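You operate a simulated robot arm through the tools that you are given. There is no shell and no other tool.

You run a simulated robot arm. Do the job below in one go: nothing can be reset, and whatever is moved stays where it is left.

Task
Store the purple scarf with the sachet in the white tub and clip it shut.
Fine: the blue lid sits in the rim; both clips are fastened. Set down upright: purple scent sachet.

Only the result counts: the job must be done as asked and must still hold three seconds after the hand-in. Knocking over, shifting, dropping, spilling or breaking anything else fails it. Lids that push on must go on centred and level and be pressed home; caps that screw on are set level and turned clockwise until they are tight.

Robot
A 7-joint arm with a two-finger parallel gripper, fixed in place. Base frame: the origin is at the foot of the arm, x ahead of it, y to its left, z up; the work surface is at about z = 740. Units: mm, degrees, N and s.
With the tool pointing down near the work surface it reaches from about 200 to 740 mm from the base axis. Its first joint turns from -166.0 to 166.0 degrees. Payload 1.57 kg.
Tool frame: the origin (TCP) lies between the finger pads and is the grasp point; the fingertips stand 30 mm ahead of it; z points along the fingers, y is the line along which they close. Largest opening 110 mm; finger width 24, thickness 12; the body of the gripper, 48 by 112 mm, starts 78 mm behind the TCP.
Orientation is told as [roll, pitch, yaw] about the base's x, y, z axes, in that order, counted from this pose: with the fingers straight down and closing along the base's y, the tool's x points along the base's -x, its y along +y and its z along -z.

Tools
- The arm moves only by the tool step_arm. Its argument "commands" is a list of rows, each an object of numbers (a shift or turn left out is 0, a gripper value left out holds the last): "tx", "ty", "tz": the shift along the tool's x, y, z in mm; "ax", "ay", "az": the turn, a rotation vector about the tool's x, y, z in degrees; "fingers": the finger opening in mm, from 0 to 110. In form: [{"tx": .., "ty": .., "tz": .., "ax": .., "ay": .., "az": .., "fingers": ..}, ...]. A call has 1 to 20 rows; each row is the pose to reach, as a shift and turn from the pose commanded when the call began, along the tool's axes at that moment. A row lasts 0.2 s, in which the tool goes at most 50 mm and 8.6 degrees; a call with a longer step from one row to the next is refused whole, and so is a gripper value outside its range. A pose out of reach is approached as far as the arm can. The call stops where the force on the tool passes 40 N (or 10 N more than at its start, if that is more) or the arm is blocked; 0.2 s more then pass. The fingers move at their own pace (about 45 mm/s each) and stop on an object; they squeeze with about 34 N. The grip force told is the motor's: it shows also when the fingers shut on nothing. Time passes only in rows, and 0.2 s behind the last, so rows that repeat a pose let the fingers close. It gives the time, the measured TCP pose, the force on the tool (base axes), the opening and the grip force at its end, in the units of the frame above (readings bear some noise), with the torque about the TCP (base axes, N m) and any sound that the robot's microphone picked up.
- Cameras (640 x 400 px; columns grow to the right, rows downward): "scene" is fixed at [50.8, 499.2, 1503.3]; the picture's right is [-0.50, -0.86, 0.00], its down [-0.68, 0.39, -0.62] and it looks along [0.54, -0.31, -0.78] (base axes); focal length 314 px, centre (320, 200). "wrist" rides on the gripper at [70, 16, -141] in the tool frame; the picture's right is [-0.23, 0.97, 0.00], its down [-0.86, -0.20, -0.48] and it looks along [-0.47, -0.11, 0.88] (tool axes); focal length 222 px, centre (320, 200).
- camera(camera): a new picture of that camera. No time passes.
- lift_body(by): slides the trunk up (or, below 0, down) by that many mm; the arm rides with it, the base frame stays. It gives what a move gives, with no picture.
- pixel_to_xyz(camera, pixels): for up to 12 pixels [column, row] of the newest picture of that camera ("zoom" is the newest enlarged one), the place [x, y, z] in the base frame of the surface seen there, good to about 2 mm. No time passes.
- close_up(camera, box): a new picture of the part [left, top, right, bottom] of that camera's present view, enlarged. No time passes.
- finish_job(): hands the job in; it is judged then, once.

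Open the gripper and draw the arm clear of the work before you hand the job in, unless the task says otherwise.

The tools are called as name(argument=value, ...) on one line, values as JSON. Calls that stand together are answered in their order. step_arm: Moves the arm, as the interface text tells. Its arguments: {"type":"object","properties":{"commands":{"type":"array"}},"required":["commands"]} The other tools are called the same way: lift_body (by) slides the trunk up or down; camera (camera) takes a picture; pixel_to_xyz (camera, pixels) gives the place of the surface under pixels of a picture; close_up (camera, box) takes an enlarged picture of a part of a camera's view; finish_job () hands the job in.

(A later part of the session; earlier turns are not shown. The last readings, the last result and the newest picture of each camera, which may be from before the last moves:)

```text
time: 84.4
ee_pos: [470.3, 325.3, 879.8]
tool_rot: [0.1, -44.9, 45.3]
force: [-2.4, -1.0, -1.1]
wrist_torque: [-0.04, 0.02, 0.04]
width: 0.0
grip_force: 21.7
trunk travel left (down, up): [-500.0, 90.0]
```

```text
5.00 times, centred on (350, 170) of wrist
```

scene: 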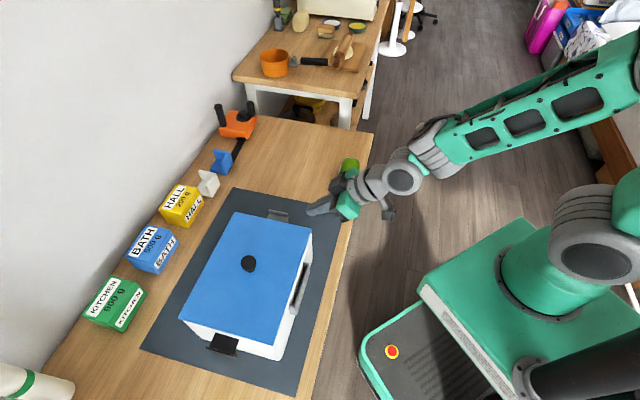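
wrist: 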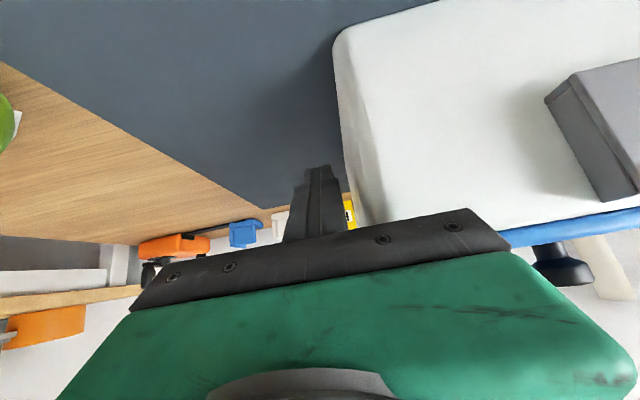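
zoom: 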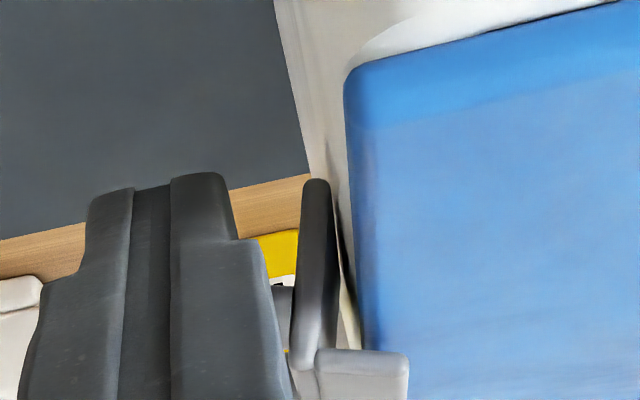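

The clip is at about 85°. I raise 5 mm more.

step_arm(commands=[{"tx": -1.4, "tz": -1.4}, {"tx": -2.8, "tz": -2.8}, {"tx": -3.5, "tz": -3.5}, {"tx": -3.5, "tz": -3.5}])

close_up(camera="scene", box=[250, 190, 330, 240])

close_up(camera="wrist", box=[300, 130, 400, 210])

```text
time: 85.4
ee_pos: [470.2, 325.6, 884.9]
tool_rot: [0.0, -44.9, 45.4]
force: [0.8, 0.3, 0.2]
wrist_torque: [-0.01, 0.01, 0.0]
width: 0.2
grip_force: 21.5
trunk travel left (down, up): [-500.0, 90.0]
```

```text
8.00 times, centred on (290, 215) of scene
```

zoom: 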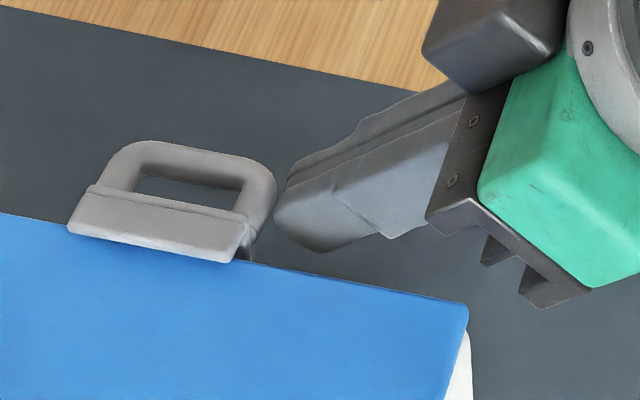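

```text
5.00 times, centred on (350, 170) of wrist
```

zoom: 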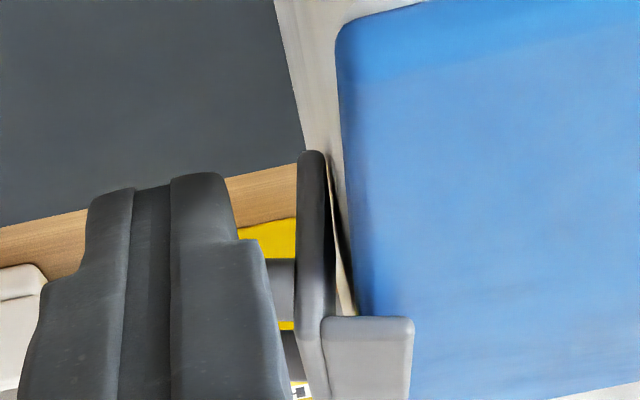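

The force fell to zero and the clip stands about vertical with its lip over the lid. I measure the lip and plate to see how far it is from closed.

pixel_to_xyz(camera="zoom", pixels=[[313, 165], [313, 200], [313, 260], [330, 320], [340, 330], [370, 325], [400, 325], [370, 360], [400, 360], [350, 280], [365, 300], [283, 280]])

close_up(camera="scene", box=[250, 190, 330, 240])

pixel_to_xyz(camera="zoom", pixels=[[90, 205], [150, 222], [220, 240], [80, 225], [150, 240], [220, 255], [150, 205], [120, 160], [200, 165], [260, 190], [250, 215], [150, 270]])

```text
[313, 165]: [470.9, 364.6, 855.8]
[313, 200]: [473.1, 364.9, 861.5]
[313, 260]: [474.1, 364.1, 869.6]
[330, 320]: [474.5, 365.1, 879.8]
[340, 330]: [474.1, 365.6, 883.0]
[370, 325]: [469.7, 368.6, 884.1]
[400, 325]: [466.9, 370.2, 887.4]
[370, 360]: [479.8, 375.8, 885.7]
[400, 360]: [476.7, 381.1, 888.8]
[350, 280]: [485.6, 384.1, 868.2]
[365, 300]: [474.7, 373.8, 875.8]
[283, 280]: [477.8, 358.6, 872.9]
```

```text
8.00 times, centred on (290, 215) of scene
```

zoom: 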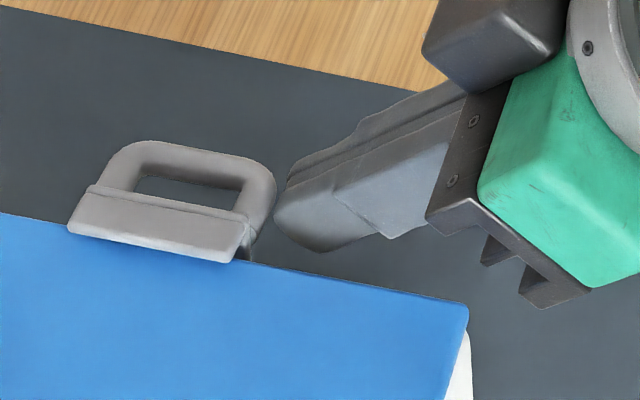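

```text
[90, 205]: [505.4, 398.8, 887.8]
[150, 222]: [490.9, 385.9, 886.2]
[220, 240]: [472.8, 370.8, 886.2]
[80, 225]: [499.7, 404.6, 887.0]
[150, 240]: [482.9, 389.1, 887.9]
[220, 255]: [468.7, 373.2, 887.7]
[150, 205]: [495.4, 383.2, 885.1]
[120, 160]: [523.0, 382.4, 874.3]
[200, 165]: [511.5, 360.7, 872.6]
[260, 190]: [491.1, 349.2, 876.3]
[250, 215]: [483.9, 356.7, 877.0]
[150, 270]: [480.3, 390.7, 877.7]
```

The clip stands about 7–10° short of closed (lip at z 885–888 over the lid edge at u≈128). I'll press it home from above on the lip's inner edge; first I back the fingers out along the tool axis.

step_arm(commands=[{"tz": -10}, {"tz": -30}, {"tz": -55}, {"tz": -80}, {"tz": -80}])

close_up(camera="scene", box=[250, 190, 330, 240])

```text
time: 86.6
ee_pos: [429.5, 284.4, 941.0]
tool_rot: [0.1, -44.9, 45.3]
force: [-0.7, -0.4, 0.4]
wrist_torque: [-0.01, 0.04, 0.0]
width: 0.0
grip_force: 21.5
trunk travel left (down, up): [-500.0, 90.0]
```

```text
8.00 times, centred on (290, 215) of scene
```

zoom: 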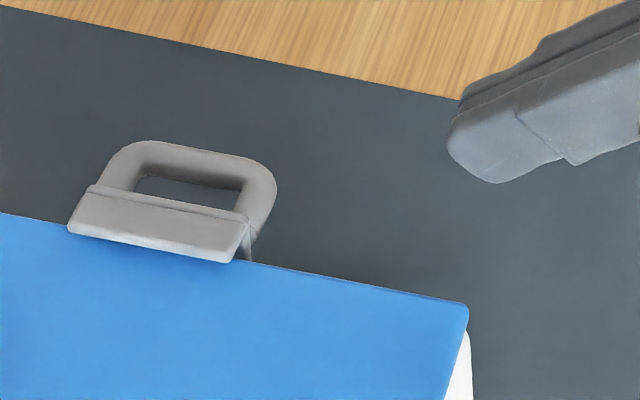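

The clip stays where it is. Now I bring the tool vertical above the lip at (480,385,960).

step_arm(commands=[{"tx": -14.6, "ty": 5.8, "tz": 10.2, "ay": 7.5}, {"tx": -29.1, "ty": 11.7, "tz": 20.4, "ay": 15}, {"tx": -43.7, "ty": 17.5, "tz": 30.6, "ay": 22.5}, {"tx": -58.3, "ty": 23.3, "tz": 40.8, "ay": 30}, {"tx": -72.8, "ty": 29.2, "tz": 51, "ay": 37.5}, {"tx": -87.4, "ty": 35, "tz": 61.2, "ay": 45}, {"tx": -87.4, "ty": 35, "tz": 61.2, "ay": 45}])

close_up(camera="wrist", box=[220, 90, 400, 220])

close_up(camera="scene", box=[230, 150, 350, 250])

```text
time: 88.2
ee_pos: [478.3, 384.7, 959.9]
tool_rot: [0.1, 0.1, 45.5]
force: [0.2, 1.1, -0.2]
wrist_torque: [-0.03, 0.0, -0.03]
width: 0.0
grip_force: 21.6
trunk travel left (down, up): [-500.0, 90.0]
```

```text
3.08 times, centred on (310, 155) of wrist
```

zoom: 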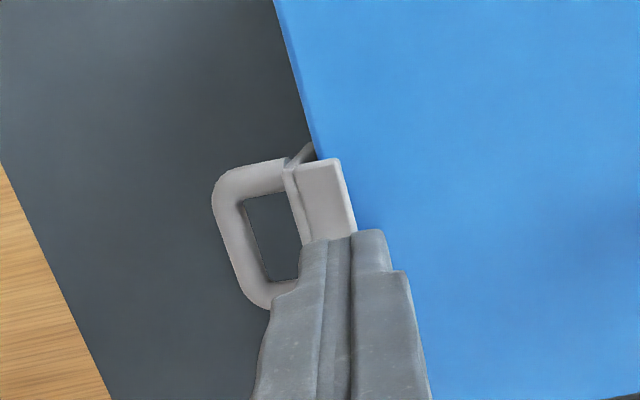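

```text
4.00 times, centred on (290, 200) of scene
```

zoom: 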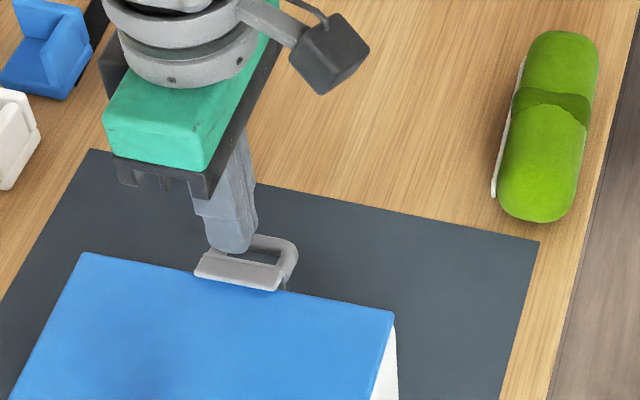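

The fingertips are above the lip (u≈127, w≈-1). I come down and press gently in small steps.

step_arm(commands=[{"tz": 20}, {"tz": 34}, {"tz": 38}, {"tz": 40}, {"tz": 41.5}, {"tz": 43}, {"tz": 44.5}])

close_up(camera="scene", box=[250, 190, 330, 240])

```text
time: 89.8
ee_pos: [479.3, 385.5, 918.0]
tool_rot: [0.1, -0.1, 45.4]
force: [-3.2, 0.9, 11.4]
wrist_torque: [-0.11, 0.2, -0.13]
width: 0.0
grip_force: 20.9
trunk travel left (down, up): [-500.0, 90.0]
```

```text
8.00 times, centred on (290, 215) of scene
```

zoom: 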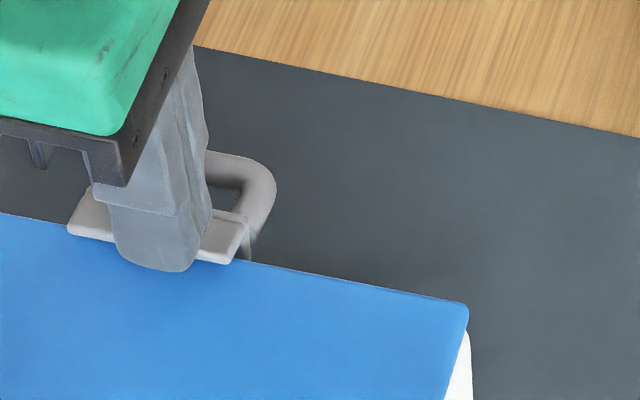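

The lip is touched (11 N). I press further in 1.5 mm steps until it yields or the force limit is reached.

step_arm(commands=[{"tz": 1.5}, {"tz": 3}, {"tz": 4.5}, {"tz": 6}, {"tz": 7.5}])

close_up(camera="scene", box=[250, 190, 330, 240])

```text
time: 90.8
ee_pos: [481.6, 385.9, 915.1]
tool_rot: [0.1, -0.3, 45.4]
force: [-2.6, 1.2, 9.0]
wrist_torque: [-0.02, 0.14, 0.02]
width: 0.0
grip_force: 21.6
trunk travel left (down, up): [-500.0, 90.0]
stopped in row 4: the force on the tool passed its limit at 41 N (the readings are from after the stop); the commanded pose is now the measured one
```

```text
8.00 times, centred on (290, 215) of scene
```

zoom: 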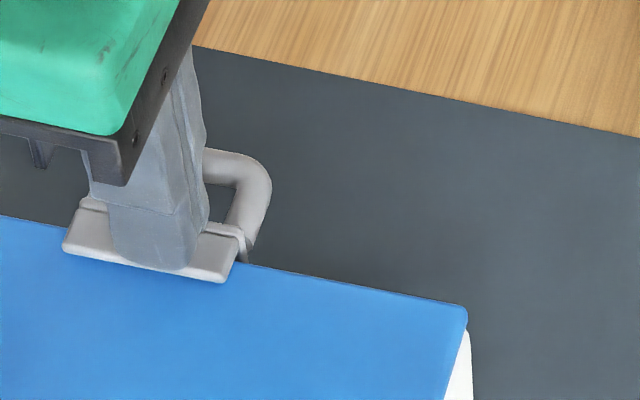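

The lip moved clearly inward and down before the 41 N stop. I lift off and measure it.

step_arm(commands=[{"tz": -10}, {"tz": -40}, {"tz": -80}, {"tz": -80}])

close_up(camera="scene", box=[250, 190, 330, 240])

close_up(camera="wrist", box=[230, 90, 380, 200])

```text
time: 91.8
ee_pos: [480.5, 383.8, 993.9]
tool_rot: [0.1, -0.2, 45.6]
force: [-0.6, 0.2, 0.2]
wrist_torque: [0.0, 0.0, -0.02]
width: 0.1
grip_force: 21.2
trunk travel left (down, up): [-500.0, 90.0]
```

```text
8.00 times, centred on (290, 215) of scene
```

zoom: 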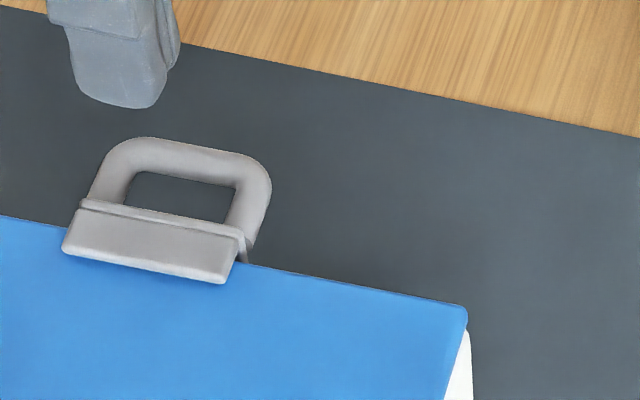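

```text
3.64 times, centred on (305, 145) of wrist
```

zoom: 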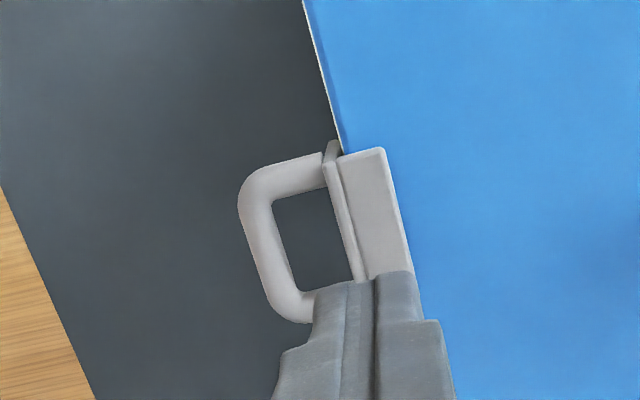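

pixel_to_xyz(camera="zoom", pixels=[[350, 165], [375, 160], [360, 210], [390, 200], [370, 250], [400, 250], [335, 180], [345, 220], [355, 265], [330, 150], [280, 170], [430, 250]])

close_up(camera="scene", box=[250, 205, 290, 230])

pixel_to_xyz(camera="zoom", pixels=[[160, 190], [145, 240], [140, 255], [250, 215], [235, 265], [230, 285], [350, 245], [335, 295], [330, 315], [250, 200], [180, 285], [270, 330]])

```text
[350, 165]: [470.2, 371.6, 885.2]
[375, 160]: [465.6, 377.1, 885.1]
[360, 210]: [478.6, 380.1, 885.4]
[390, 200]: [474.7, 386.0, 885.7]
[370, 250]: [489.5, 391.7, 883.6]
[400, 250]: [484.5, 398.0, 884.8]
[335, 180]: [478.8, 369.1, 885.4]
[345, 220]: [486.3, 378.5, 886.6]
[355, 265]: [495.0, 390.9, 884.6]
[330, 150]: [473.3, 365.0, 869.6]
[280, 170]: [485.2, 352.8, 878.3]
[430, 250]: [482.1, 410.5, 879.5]
```

```text
16.00 times, centred on (270, 218) of scene
```

zoom: 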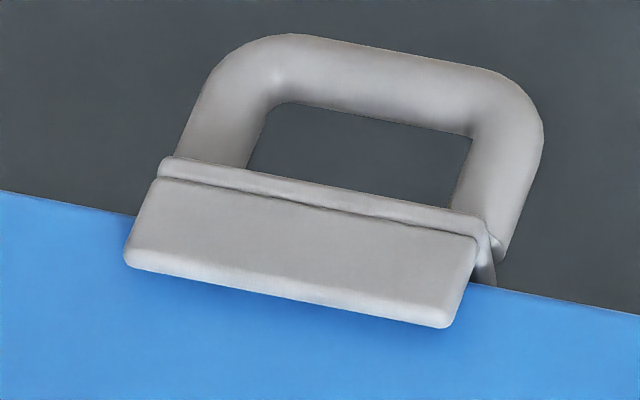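

```text
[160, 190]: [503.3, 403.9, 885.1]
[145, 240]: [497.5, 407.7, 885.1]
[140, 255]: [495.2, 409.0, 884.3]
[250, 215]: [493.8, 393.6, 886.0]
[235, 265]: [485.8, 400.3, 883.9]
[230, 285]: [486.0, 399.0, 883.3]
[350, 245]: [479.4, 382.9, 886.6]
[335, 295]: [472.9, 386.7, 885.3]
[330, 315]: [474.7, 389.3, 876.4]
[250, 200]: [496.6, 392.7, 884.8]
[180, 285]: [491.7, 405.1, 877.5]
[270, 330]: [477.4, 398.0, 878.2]
```

The far clip's lip is now level (z≈885 all over) over the lid edge at u 122–135, so it is closed. Next the near clip, the same way: I carry the closed fingers, vertical, over to the near end's robot side.

step_arm(commands=[{"tx": 12.4, "ty": 36.4, "tz": -1}, {"tx": 24.8, "ty": 72.9, "tz": -3}, {"tx": 37.2, "ty": 109.3, "tz": -6}, {"tx": 49.6, "ty": 145.7, "tz": -6}, {"tx": 61.9, "ty": 182.1, "tz": -6}, {"tx": 74.3, "ty": 218.6, "tz": -6}, {"tx": 86.7, "ty": 255, "tz": -6}, {"tx": 99.1, "ty": 291.4, "tz": -6}, {"tx": 99.1, "ty": 291.4, "tz": -6}])

camera(camera="scene")

camera(camera="wrist")

```text
time: 93.8
ee_pos: [205.2, 520.5, 998.9]
tool_rot: [0.1, -0.2, 45.3]
force: [0.0, -0.2, -0.2]
wrist_torque: [-0.05, -0.02, 0.01]
width: 0.3
grip_force: 21.4
trunk travel left (down, up): [-500.0, 90.0]
```

```text
taken
```

scene: 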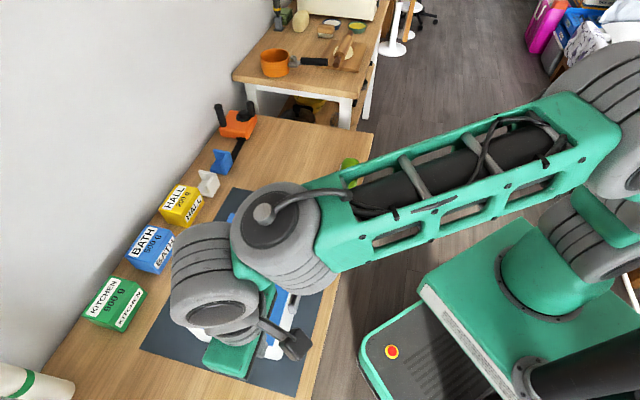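

```text
taken
```

wrist: 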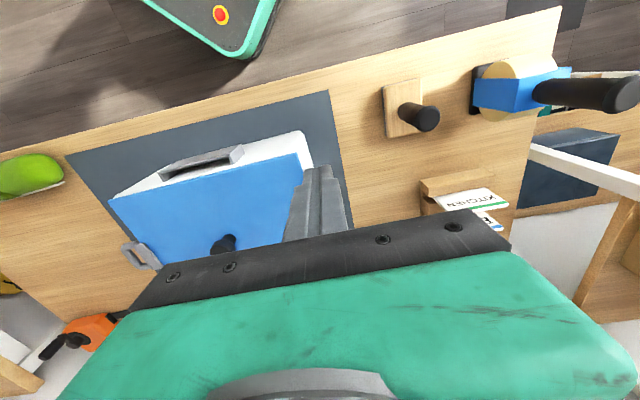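

I tilt the tool 45° outward here while lowering to z≈905.

step_arm(commands=[{"tx": -1.2, "tz": 15, "ay": -7.5}, {"tx": -2.5, "tz": 30, "ay": -15}, {"tx": -3.7, "tz": 46, "ay": -22.5}, {"tx": -5, "tz": 62, "ay": -30}, {"tx": -6.3, "tz": 78, "ay": -37.5}, {"tx": -7.6, "tz": 94, "ay": -45}, {"tx": -7.6, "tz": 94, "ay": -45}])

camera(camera="wrist")

camera(camera="scene")

```text
time: 95.4
ee_pos: [209.6, 525.4, 906.4]
tool_rot: [0.2, -45.3, 45.2]
force: [-0.4, 0.0, -0.2]
wrist_torque: [0.0, 0.0, 0.03]
width: 0.2
grip_force: 21.9
trunk travel left (down, up): [-500.0, 90.0]
```

```text
taken
```

wrist: 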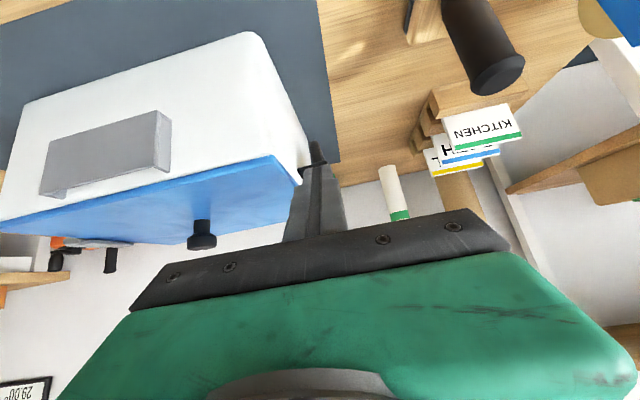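

```text
taken
```

scene: 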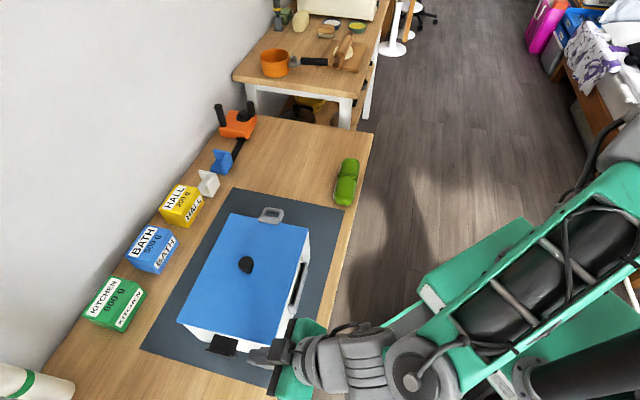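

The pose is reached and the near clip appears at (315,155) in the wrist view. I enlarge it to measure the loop tab's end.

close_up(camera="wrist", box=[280, 120, 360, 180])

pixel_to_xyz(camera="zoom", pixels=[[300, 180], [280, 200], [330, 200], [290, 220], [330, 230], [270, 260], [320, 270], [200, 270], [250, 290], [345, 300], [310, 240], [300, 200]])

```text
6.67 times, centred on (320, 150) of wrist
```

zoom: 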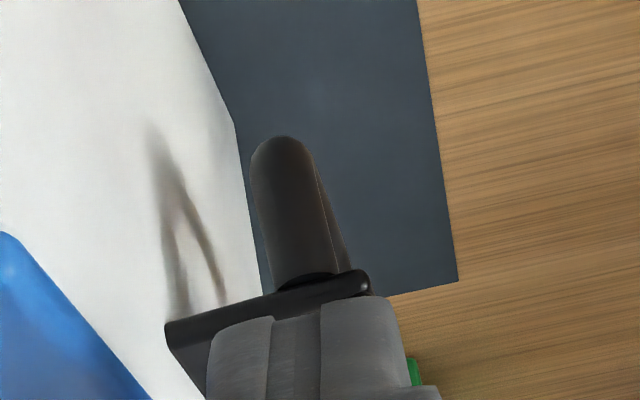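

```text
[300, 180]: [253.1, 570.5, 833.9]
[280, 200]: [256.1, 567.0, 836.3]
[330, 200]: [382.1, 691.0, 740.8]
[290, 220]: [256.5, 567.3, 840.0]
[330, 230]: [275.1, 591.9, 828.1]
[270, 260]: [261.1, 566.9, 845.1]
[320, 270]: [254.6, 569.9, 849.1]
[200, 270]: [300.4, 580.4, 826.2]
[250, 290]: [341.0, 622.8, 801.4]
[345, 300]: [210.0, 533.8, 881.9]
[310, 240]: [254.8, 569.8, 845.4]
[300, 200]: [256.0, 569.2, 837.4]
```

The loop tab's near end is at u≈-153…-164, w≈-26, as expected by symmetry. I lower 42 mm, then slide along the tool axis beneath it.

step_arm(commands=[{"tx": 10, "tz": 10}, {"tx": 20, "tz": 20}, {"tx": 29.7, "tz": 29.7}, {"tx": 29.7, "tz": 29.7}])

step_arm(commands=[{"tz": 15}, {"tz": 30}, {"tz": 40}, {"tz": 40}])

step_arm(commands=[{"tz": 8}, {"tz": 15}, {"tz": 21}, {"tz": 21}])

close_up(camera="scene", box=[185, 310, 305, 390])

camera(camera="wrist")

```text
time: 96.4
ee_pos: [209.8, 525.2, 864.3]
tool_rot: [0.1, -45.2, 45.3]
force: [-0.2, 0.1, 0.1]
wrist_torque: [0.01, 0.0, -0.03]
width: 0.1
grip_force: 21.2
trunk travel left (down, up): [-500.0, 90.0]
```

```text
time: 97.4
ee_pos: [228.7, 545.0, 834.4]
tool_rot: [0.1, -45.2, 45.4]
force: [-0.2, 0.4, -0.3]
wrist_torque: [-0.01, 0.02, -0.02]
width: 0.1
grip_force: 21.0
trunk travel left (down, up): [-500.0, 90.0]
```

```text
time: 98.4
ee_pos: [239.3, 557.0, 821.4]
tool_rot: [0.2, -45.3, 45.4]
force: [-0.3, -0.1, 0.5]
wrist_torque: [0.0, 0.0, 0.03]
width: 0.0
grip_force: 21.4
trunk travel left (down, up): [-500.0, 90.0]
```

```text
5.00 times, centred on (245, 350) of scene
```

zoom: 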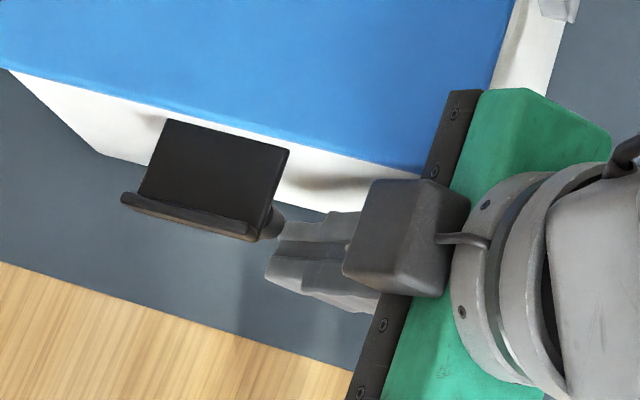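

```text
taken
```

wrist: 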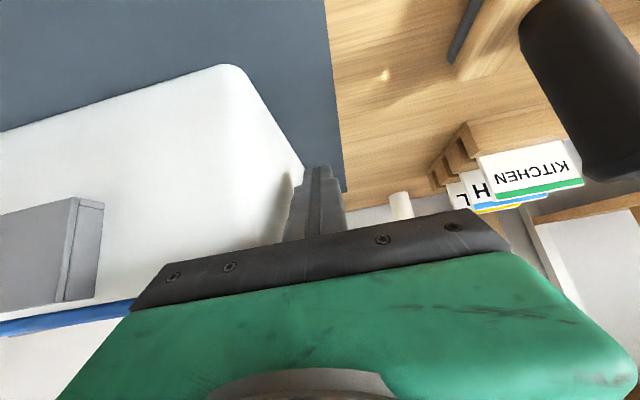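

The fingertips are under the loop's near end with no contact force. I raise in steps.

step_arm(commands=[{"tx": -2.8, "tz": -2.8}, {"tx": -5.7, "tz": -5.7}, {"tx": -8.5, "tz": -8.5}, {"tx": -11.3, "tz": -11.3}, {"tx": -11.3, "tz": -11.3}])

close_up(camera="scene", box=[185, 310, 305, 390])

```text
time: 99.6
ee_pos: [239.9, 555.6, 837.3]
tool_rot: [0.2, -45.2, 45.3]
force: [-2.3, 0.3, -3.2]
wrist_torque: [0.01, 0.1, 0.07]
width: 0.0
grip_force: 21.3
trunk travel left (down, up): [-500.0, 90.0]
```

```text
5.00 times, centred on (245, 350) of scene
```

zoom: 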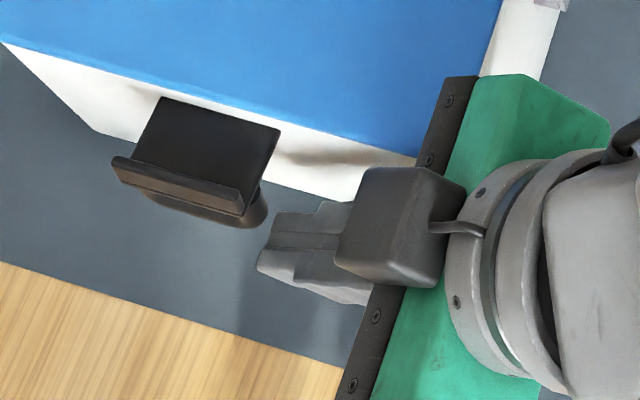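

The tub seems to have shifted in the picture (its bottom-left corner went from (100,155) to (97,132)), so I stop and measure it before doing anything else.

camera(camera="scene")

close_up(camera="scene", box=[160, 190, 340, 370])

camera(camera="wrist")

```text
taken
```

scene: 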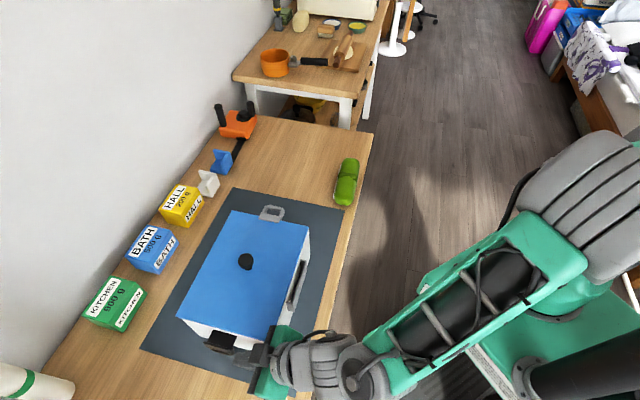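

```text
2.22 times, centred on (250, 280) of scene
```

zoom: 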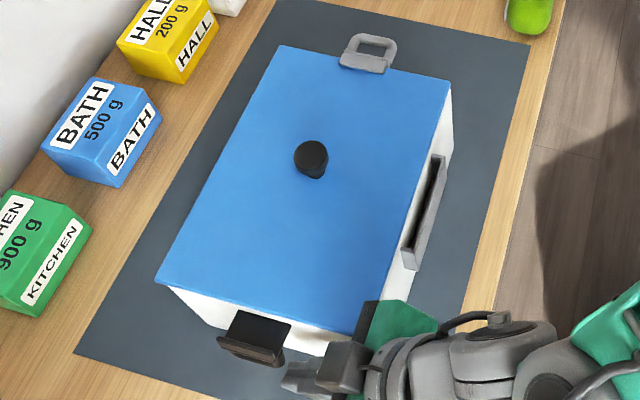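

```text
taken
```

wrist: 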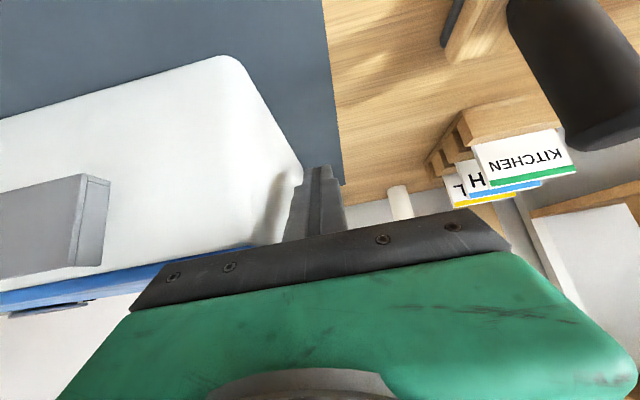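

pixel_to_xyz(camera="scene", pixels=[[180, 316], [200, 322], [232, 216], [306, 229], [260, 330], [285, 290], [220, 245], [195, 290], [245, 262], [290, 226], [240, 300], [270, 300]])

close_up(camera="scene", box=[170, 300, 290, 375])

```text
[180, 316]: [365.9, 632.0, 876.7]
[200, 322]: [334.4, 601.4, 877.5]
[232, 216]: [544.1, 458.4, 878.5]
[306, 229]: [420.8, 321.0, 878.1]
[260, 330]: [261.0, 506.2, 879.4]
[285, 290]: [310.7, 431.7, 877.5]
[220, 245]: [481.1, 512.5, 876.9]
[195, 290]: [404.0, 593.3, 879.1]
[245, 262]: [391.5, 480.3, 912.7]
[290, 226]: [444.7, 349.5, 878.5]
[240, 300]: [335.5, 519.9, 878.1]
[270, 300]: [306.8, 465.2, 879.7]
```

```text
5.33 times, centred on (230, 338) of scene
```

zoom: 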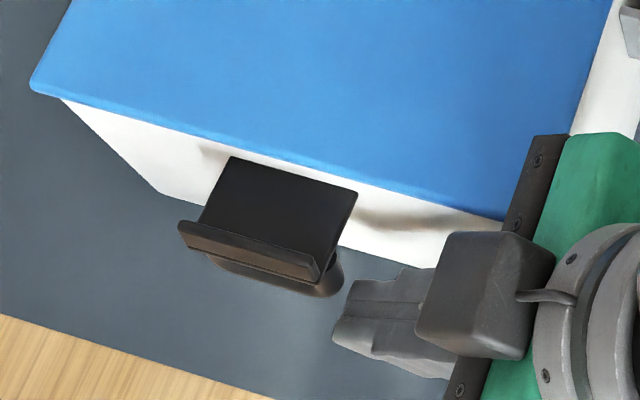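

The lid is level at z≈878, so nothing is lifted; I now measure the lid's edges precisely to see how far the tub has moved.

close_up(camera="scene", box=[170, 205, 320, 335])

pixel_to_xyz(camera="zoom", pixels=[[150, 100], [130, 137], [110, 175], [90, 213], [70, 250], [80, 346], [140, 363], [200, 380], [450, 77], [480, 83], [400, 250], [425, 180]])

```text
3.08 times, centred on (245, 270) of scene
```

zoom: 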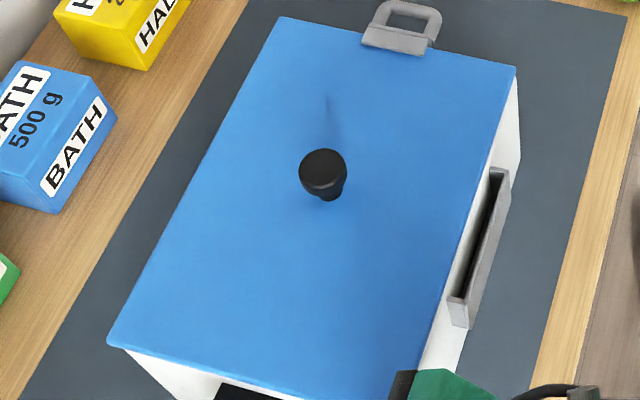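

```text
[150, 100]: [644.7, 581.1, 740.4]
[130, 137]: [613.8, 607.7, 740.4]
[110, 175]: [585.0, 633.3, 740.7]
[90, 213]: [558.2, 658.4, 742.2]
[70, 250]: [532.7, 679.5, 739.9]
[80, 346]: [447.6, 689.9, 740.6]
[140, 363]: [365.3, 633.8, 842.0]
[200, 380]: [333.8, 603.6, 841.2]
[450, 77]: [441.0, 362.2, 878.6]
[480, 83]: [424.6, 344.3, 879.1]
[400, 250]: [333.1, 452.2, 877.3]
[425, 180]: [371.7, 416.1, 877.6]
```

pixel_to_xyz(camera="zoom", pixels=[[238, 98], [196, 180], [155, 260], [160, 353], [240, 375], [280, 387], [482, 150], [446, 250], [420, 320], [320, 28], [460, 57], [345, 33]])

pixel_to_xyz(camera="zoom", pixels=[[323, 165], [302, 172], [346, 172], [323, 155], [323, 185], [510, 72], [278, 22], [114, 340], [400, 45], [430, 15], [380, 10], [500, 60]])

```text
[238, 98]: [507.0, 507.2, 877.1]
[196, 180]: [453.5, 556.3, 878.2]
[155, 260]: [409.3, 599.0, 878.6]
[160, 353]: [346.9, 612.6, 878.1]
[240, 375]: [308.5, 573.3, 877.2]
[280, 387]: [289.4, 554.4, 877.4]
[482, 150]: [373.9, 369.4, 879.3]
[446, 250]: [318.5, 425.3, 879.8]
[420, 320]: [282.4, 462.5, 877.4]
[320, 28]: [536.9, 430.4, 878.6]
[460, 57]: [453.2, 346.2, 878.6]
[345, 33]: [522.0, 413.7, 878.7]
```

```text
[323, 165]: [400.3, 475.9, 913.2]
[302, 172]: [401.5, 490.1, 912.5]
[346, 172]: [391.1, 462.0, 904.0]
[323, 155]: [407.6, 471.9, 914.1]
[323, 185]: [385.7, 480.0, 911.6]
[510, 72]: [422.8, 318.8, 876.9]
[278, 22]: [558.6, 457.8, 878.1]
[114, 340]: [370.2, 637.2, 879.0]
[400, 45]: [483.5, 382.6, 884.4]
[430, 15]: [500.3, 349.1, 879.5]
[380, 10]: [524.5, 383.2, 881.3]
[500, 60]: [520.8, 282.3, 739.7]
```

The tub (with lid) has slid about 10 mm along its short axis: the 45° slope of the fingers pushed it sideways while lifting the stiff clip. I stop lifting that way and back the fingers out along the tool axis; a flatter tool angle will push far less sideways.

step_arm(commands=[{"tz": -10}, {"tz": -30}, {"tz": -55}, {"tz": -80}, {"tz": -80}])

camera(camera="wrist")

close_up(camera="scene", box=[170, 205, 320, 370])

```text
time: 100.8
ee_pos: [201.6, 515.2, 892.8]
tool_rot: [0.1, -45.2, 45.3]
force: [1.0, -0.8, 0.8]
wrist_torque: [0.02, 0.02, 0.01]
width: 0.1
grip_force: 21.3
trunk travel left (down, up): [-500.0, 90.0]
```

```text
taken
```

wrist: 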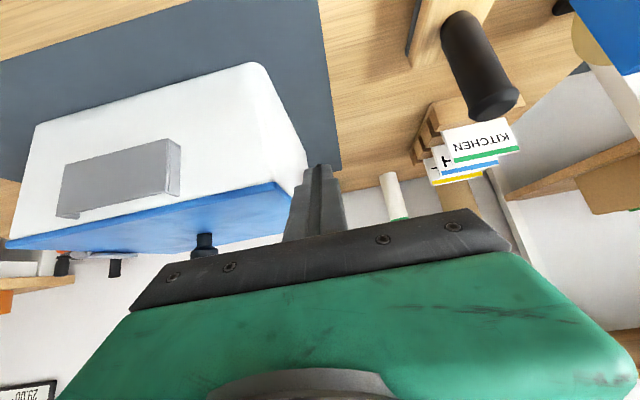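

```text
2.42 times, centred on (245, 288) of scene
```

zoom: 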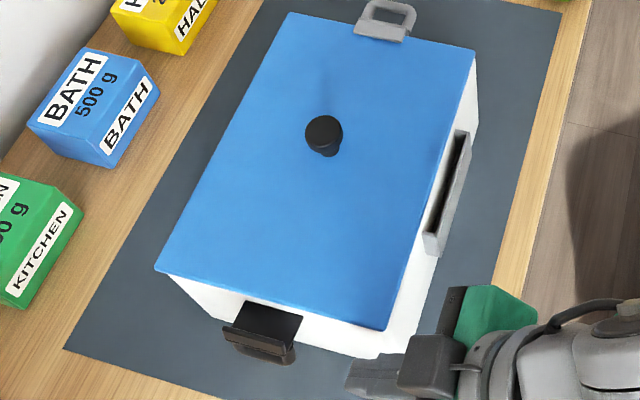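

pixel_to_xyz(camera="zoom", pixels=[[257, 80], [216, 160], [185, 220], [448, 120], [422, 200], [397, 280], [200, 278], [262, 294], [340, 315], [320, 24], [440, 47], [323, 128]])

close_up(camera="scene", box=[190, 320, 260, 370])

pixel_to_xyz(camera="zoom", pixels=[[320, 150], [250, 130], [400, 180], [220, 230], [300, 260], [380, 285], [300, 280], [380, 300], [420, 290], [410, 260], [330, 320], [430, 240]])

```text
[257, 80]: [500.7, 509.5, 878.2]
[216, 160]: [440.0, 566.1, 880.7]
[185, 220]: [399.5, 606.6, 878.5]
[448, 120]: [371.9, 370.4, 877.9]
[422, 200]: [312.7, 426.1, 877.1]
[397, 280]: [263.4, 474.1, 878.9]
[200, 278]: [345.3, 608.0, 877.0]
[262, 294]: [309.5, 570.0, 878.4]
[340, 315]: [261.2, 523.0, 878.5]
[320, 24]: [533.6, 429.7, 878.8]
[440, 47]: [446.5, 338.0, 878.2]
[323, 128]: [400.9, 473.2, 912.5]
```

```text
8.00 times, centred on (225, 345) of scene
```

zoom: 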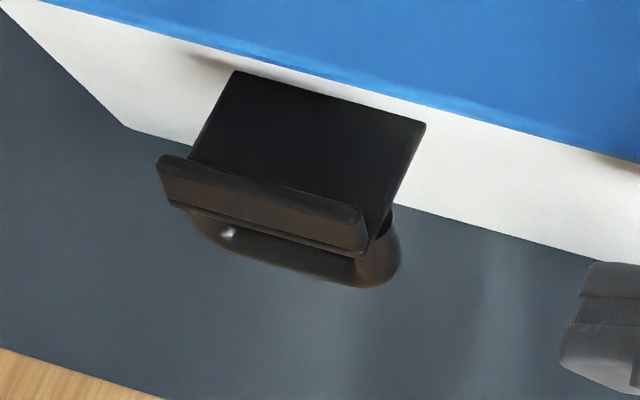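

```text
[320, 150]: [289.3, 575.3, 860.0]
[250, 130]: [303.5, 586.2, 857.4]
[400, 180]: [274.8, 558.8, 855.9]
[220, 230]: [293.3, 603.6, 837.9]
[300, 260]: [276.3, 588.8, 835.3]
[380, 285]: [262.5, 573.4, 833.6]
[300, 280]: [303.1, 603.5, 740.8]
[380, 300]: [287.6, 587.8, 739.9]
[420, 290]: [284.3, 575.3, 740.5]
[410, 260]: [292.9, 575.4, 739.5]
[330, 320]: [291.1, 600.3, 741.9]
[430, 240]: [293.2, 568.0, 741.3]
```

The tub's centre is now about (398,476), angle -43.7°, upright and closed; the near clip is about 30° up and stays there. I test a flatter tool angle (70° tilt) from here, clear of the tub.

step_arm(commands=[{"ay": -6}, {"ay": -12}, {"ay": -18}, {"ay": -25}, {"ay": -25}])

camera(camera="scene")

camera(camera="wrist")

```text
time: 102.0
ee_pos: [199.9, 516.2, 892.1]
tool_rot: [0.4, -70.3, 45.0]
force: [0.3, 0.0, -0.4]
wrist_torque: [-0.01, 0.01, -0.01]
width: 0.0
grip_force: 21.8
trunk travel left (down, up): [-500.0, 90.0]
```

```text
taken
```

scene: 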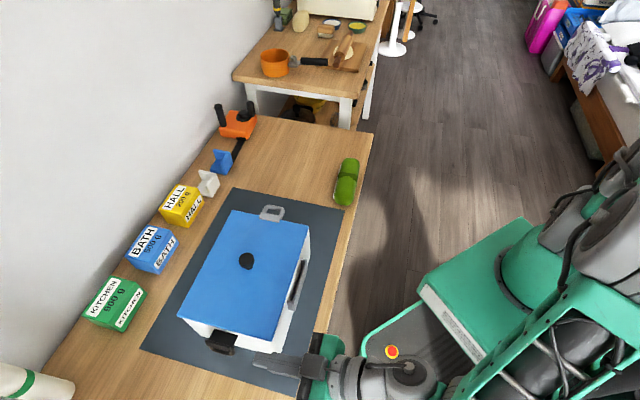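

```text
taken
```

wrist: 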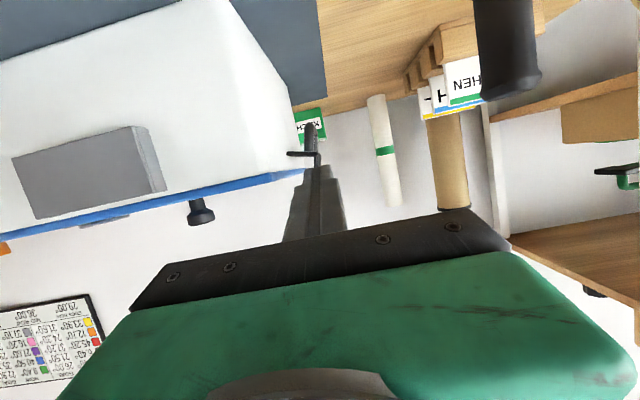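

The flat angle is reachable. I go to 75° and lower to z≈838 behind the clip's near end, in line with the loop.

step_arm(commands=[{"tx": 17, "ty": -1.4, "tz": 6.5, "ay": -1.7}, {"tx": 34, "ty": -2.8, "tz": 13, "ay": -3.3}, {"tx": 50.3, "ty": -4.2, "tz": 19.5, "ay": -4.9}, {"tx": 50.3, "ty": -4.2, "tz": 19.5, "ay": -4.9}])

camera(camera="wrist")

close_up(camera="scene", box=[170, 300, 330, 400])

```text
time: 103.0
ee_pos: [203.6, 513.8, 839.5]
tool_rot: [0.5, -75.1, 44.9]
force: [-0.4, 0.2, 0.4]
wrist_torque: [-0.02, -0.04, 0.02]
width: 0.0
grip_force: 21.7
trunk travel left (down, up): [-500.0, 90.0]
```

```text
taken
```

wrist: 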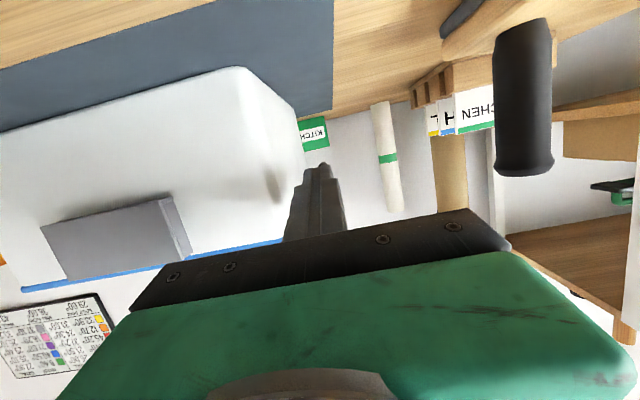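

```text
4.00 times, centred on (250, 350) of scene
```

zoom: 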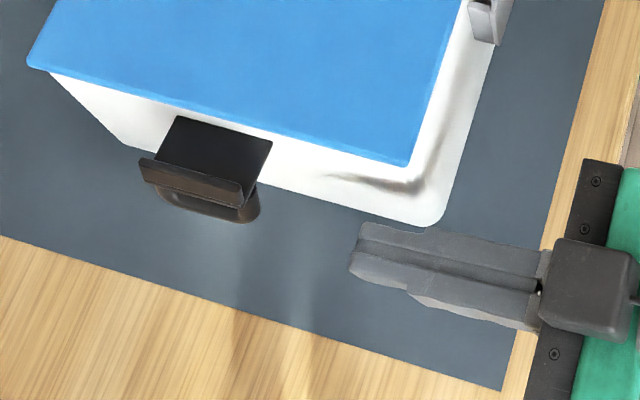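

The fingers point straight toward the loop. I slide forward along the tool axis with 3 mm extra clearance below it.

step_arm(commands=[{"tx": 2.9, "tz": 15}, {"tx": 2.9, "tz": 30}, {"tx": 2.9, "tz": 42}, {"tx": 2.9, "tz": 42}])

step_arm(commands=[{"tz": 10}, {"tz": 20}, {"tz": 28}, {"tz": 28}])

close_up(camera="scene", box=[170, 300, 330, 400])

```text
time: 104.0
ee_pos: [231.7, 542.2, 824.7]
tool_rot: [0.4, -75.1, 45.1]
force: [-0.5, -0.4, 0.1]
wrist_torque: [0.02, -0.01, -0.02]
width: 0.1
grip_force: 21.7
trunk travel left (down, up): [-500.0, 90.0]
```

```text
time: 105.0
ee_pos: [250.8, 562.3, 817.9]
tool_rot: [0.4, -74.9, 45.0]
force: [0.2, 0.4, -0.4]
wrist_torque: [0.0, -0.02, 0.01]
width: 0.0
grip_force: 21.4
trunk travel left (down, up): [-500.0, 90.0]
```

```text
4.00 times, centred on (250, 350) of scene
```

zoom: 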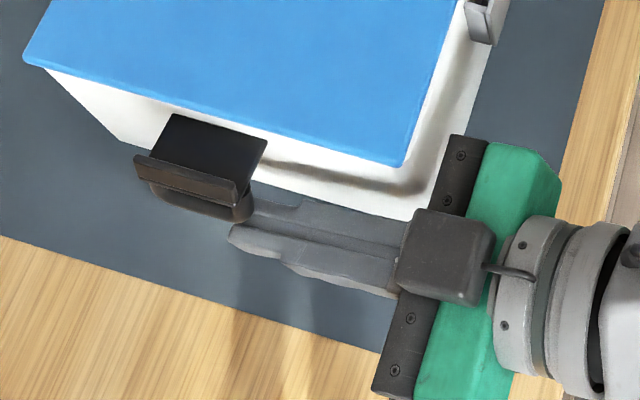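

I check whether the tub moved during this slide by measuring the lid edges again.

close_up(camera="scene", box=[170, 205, 320, 370])

pixel_to_xyz(camera="zoom", pixels=[[257, 80], [216, 160], [185, 220], [448, 120], [422, 200], [397, 280], [200, 278], [262, 294], [340, 315], [320, 24], [440, 47], [323, 128]])

close_up(camera="scene", box=[255, 320, 305, 360])

```text
2.42 times, centred on (245, 288) of scene
```

zoom: 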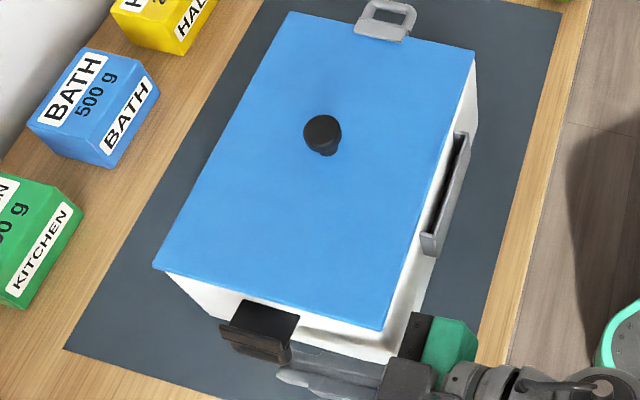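

```text
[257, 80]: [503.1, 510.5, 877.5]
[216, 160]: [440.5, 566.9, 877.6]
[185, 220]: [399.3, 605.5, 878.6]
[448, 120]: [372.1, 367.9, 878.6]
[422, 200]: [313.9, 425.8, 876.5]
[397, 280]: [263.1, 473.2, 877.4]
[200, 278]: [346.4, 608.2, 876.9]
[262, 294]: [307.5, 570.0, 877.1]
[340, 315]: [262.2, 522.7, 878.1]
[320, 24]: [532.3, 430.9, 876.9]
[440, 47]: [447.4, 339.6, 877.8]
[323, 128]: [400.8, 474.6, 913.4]
```

```text
10.00 times, centred on (280, 340) of scene
```

zoom: 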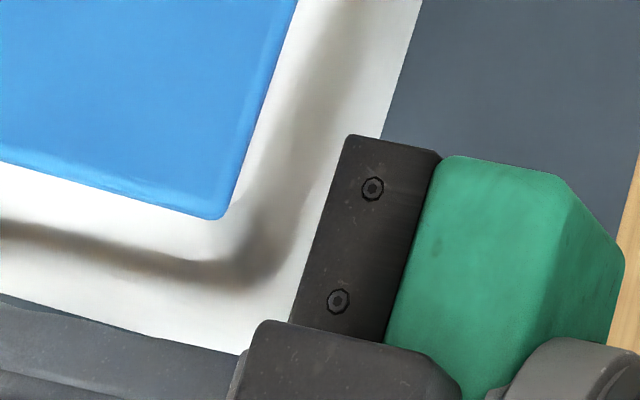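

The tub has hardly moved (about 1 mm). I raise straight up (tx −0.966, tz −0.259 per mm) in small steps and watch both force and tub.

step_arm(commands=[{"tx": -3.9, "tz": -1}, {"tx": -7.7, "tz": -2.1}, {"tx": -11.6, "tz": -3.1}, {"tx": -14.5, "tz": -3.9}, {"tx": -14.5, "tz": -3.9}])

close_up(camera="scene", box=[170, 205, 320, 370])

```text
time: 106.2
ee_pos: [250.3, 562.3, 833.0]
tool_rot: [0.3, -75.1, 45.1]
force: [-0.9, 0.9, 0.6]
wrist_torque: [0.0, 0.0, 0.02]
width: 0.0
grip_force: 21.3
trunk travel left (down, up): [-500.0, 90.0]
```

```text
2.42 times, centred on (245, 288) of scene
```

zoom: 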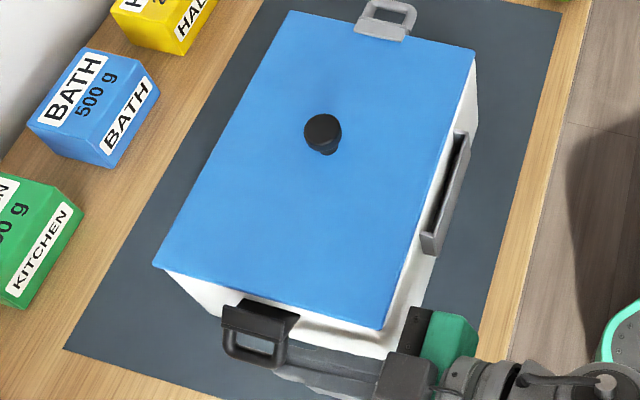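

The clip swings up well (its loop now points outward) and the tub stays put. I continue raising.

step_arm(commands=[{"tx": -3.9, "tz": -1}, {"tx": -7.7, "tz": -2.1}, {"tx": -11.6, "tz": -3.1}, {"tx": -14.5, "tz": -3.9}, {"tx": -14.5, "tz": -3.9}])

close_up(camera="scene", box=[170, 205, 320, 370])

close_up(camera="scene", box=[190, 320, 260, 370])

```text
time: 107.4
ee_pos: [249.7, 561.1, 848.6]
tool_rot: [0.3, -75.2, 45.1]
force: [-0.3, -0.5, 0.9]
wrist_torque: [0.01, 0.0, 0.02]
width: 0.0
grip_force: 21.0
trunk travel left (down, up): [-500.0, 90.0]
```

```text
2.42 times, centred on (245, 288) of scene
```

zoom: 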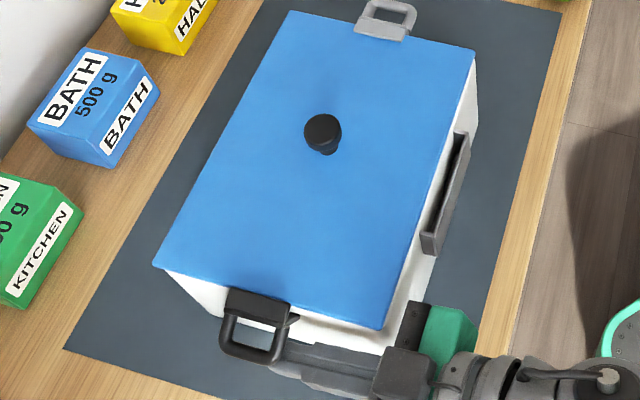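

```text
8.00 times, centred on (225, 345) of scene
```

zoom: 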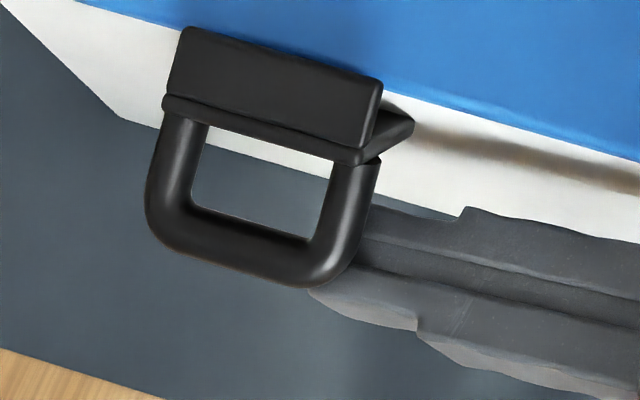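

The clip is at about 75–80° with the loop on the fingers. I raise a few millimetres more, watching for resistance.

step_arm(commands=[{"tx": -1.9, "tz": -0.5}, {"tx": -3.9, "tz": -1}, {"tx": -5.8, "tz": -1.6}, {"tx": -5.8, "tz": -1.6}])

close_up(camera="scene", box=[190, 320, 260, 370])

pixel_to_xyz(camera="zoom", pixels=[[190, 45], [180, 85], [270, 65], [255, 110], [370, 95], [350, 140], [170, 105], [260, 130], [350, 155], [170, 180], [240, 240], [330, 250]])

```text
time: 108.4
ee_pos: [251.4, 560.6, 853.7]
tool_rot: [0.4, -75.1, 45.0]
force: [1.9, -2.0, -0.6]
wrist_torque: [-0.03, 0.0, -0.03]
width: 0.1
grip_force: 21.8
trunk travel left (down, up): [-500.0, 90.0]
```

```text
8.00 times, centred on (225, 345) of scene
```

zoom: 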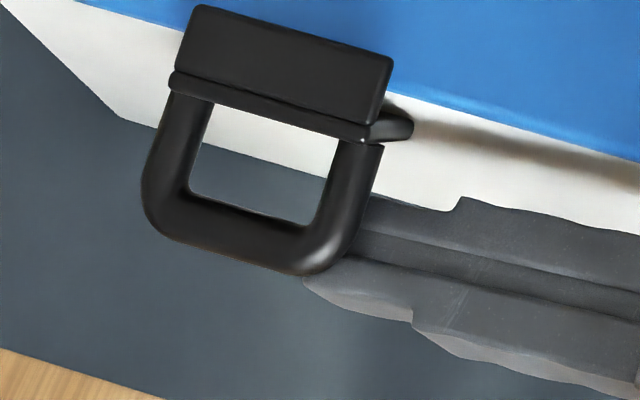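

```text
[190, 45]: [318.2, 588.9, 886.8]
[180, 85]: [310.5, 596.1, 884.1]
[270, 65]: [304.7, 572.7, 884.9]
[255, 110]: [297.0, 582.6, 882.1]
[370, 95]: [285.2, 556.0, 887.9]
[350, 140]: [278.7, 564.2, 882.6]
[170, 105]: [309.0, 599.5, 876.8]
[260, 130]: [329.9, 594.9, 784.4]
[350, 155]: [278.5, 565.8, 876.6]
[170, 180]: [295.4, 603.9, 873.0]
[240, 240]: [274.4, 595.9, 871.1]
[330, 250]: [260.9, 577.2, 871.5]
```

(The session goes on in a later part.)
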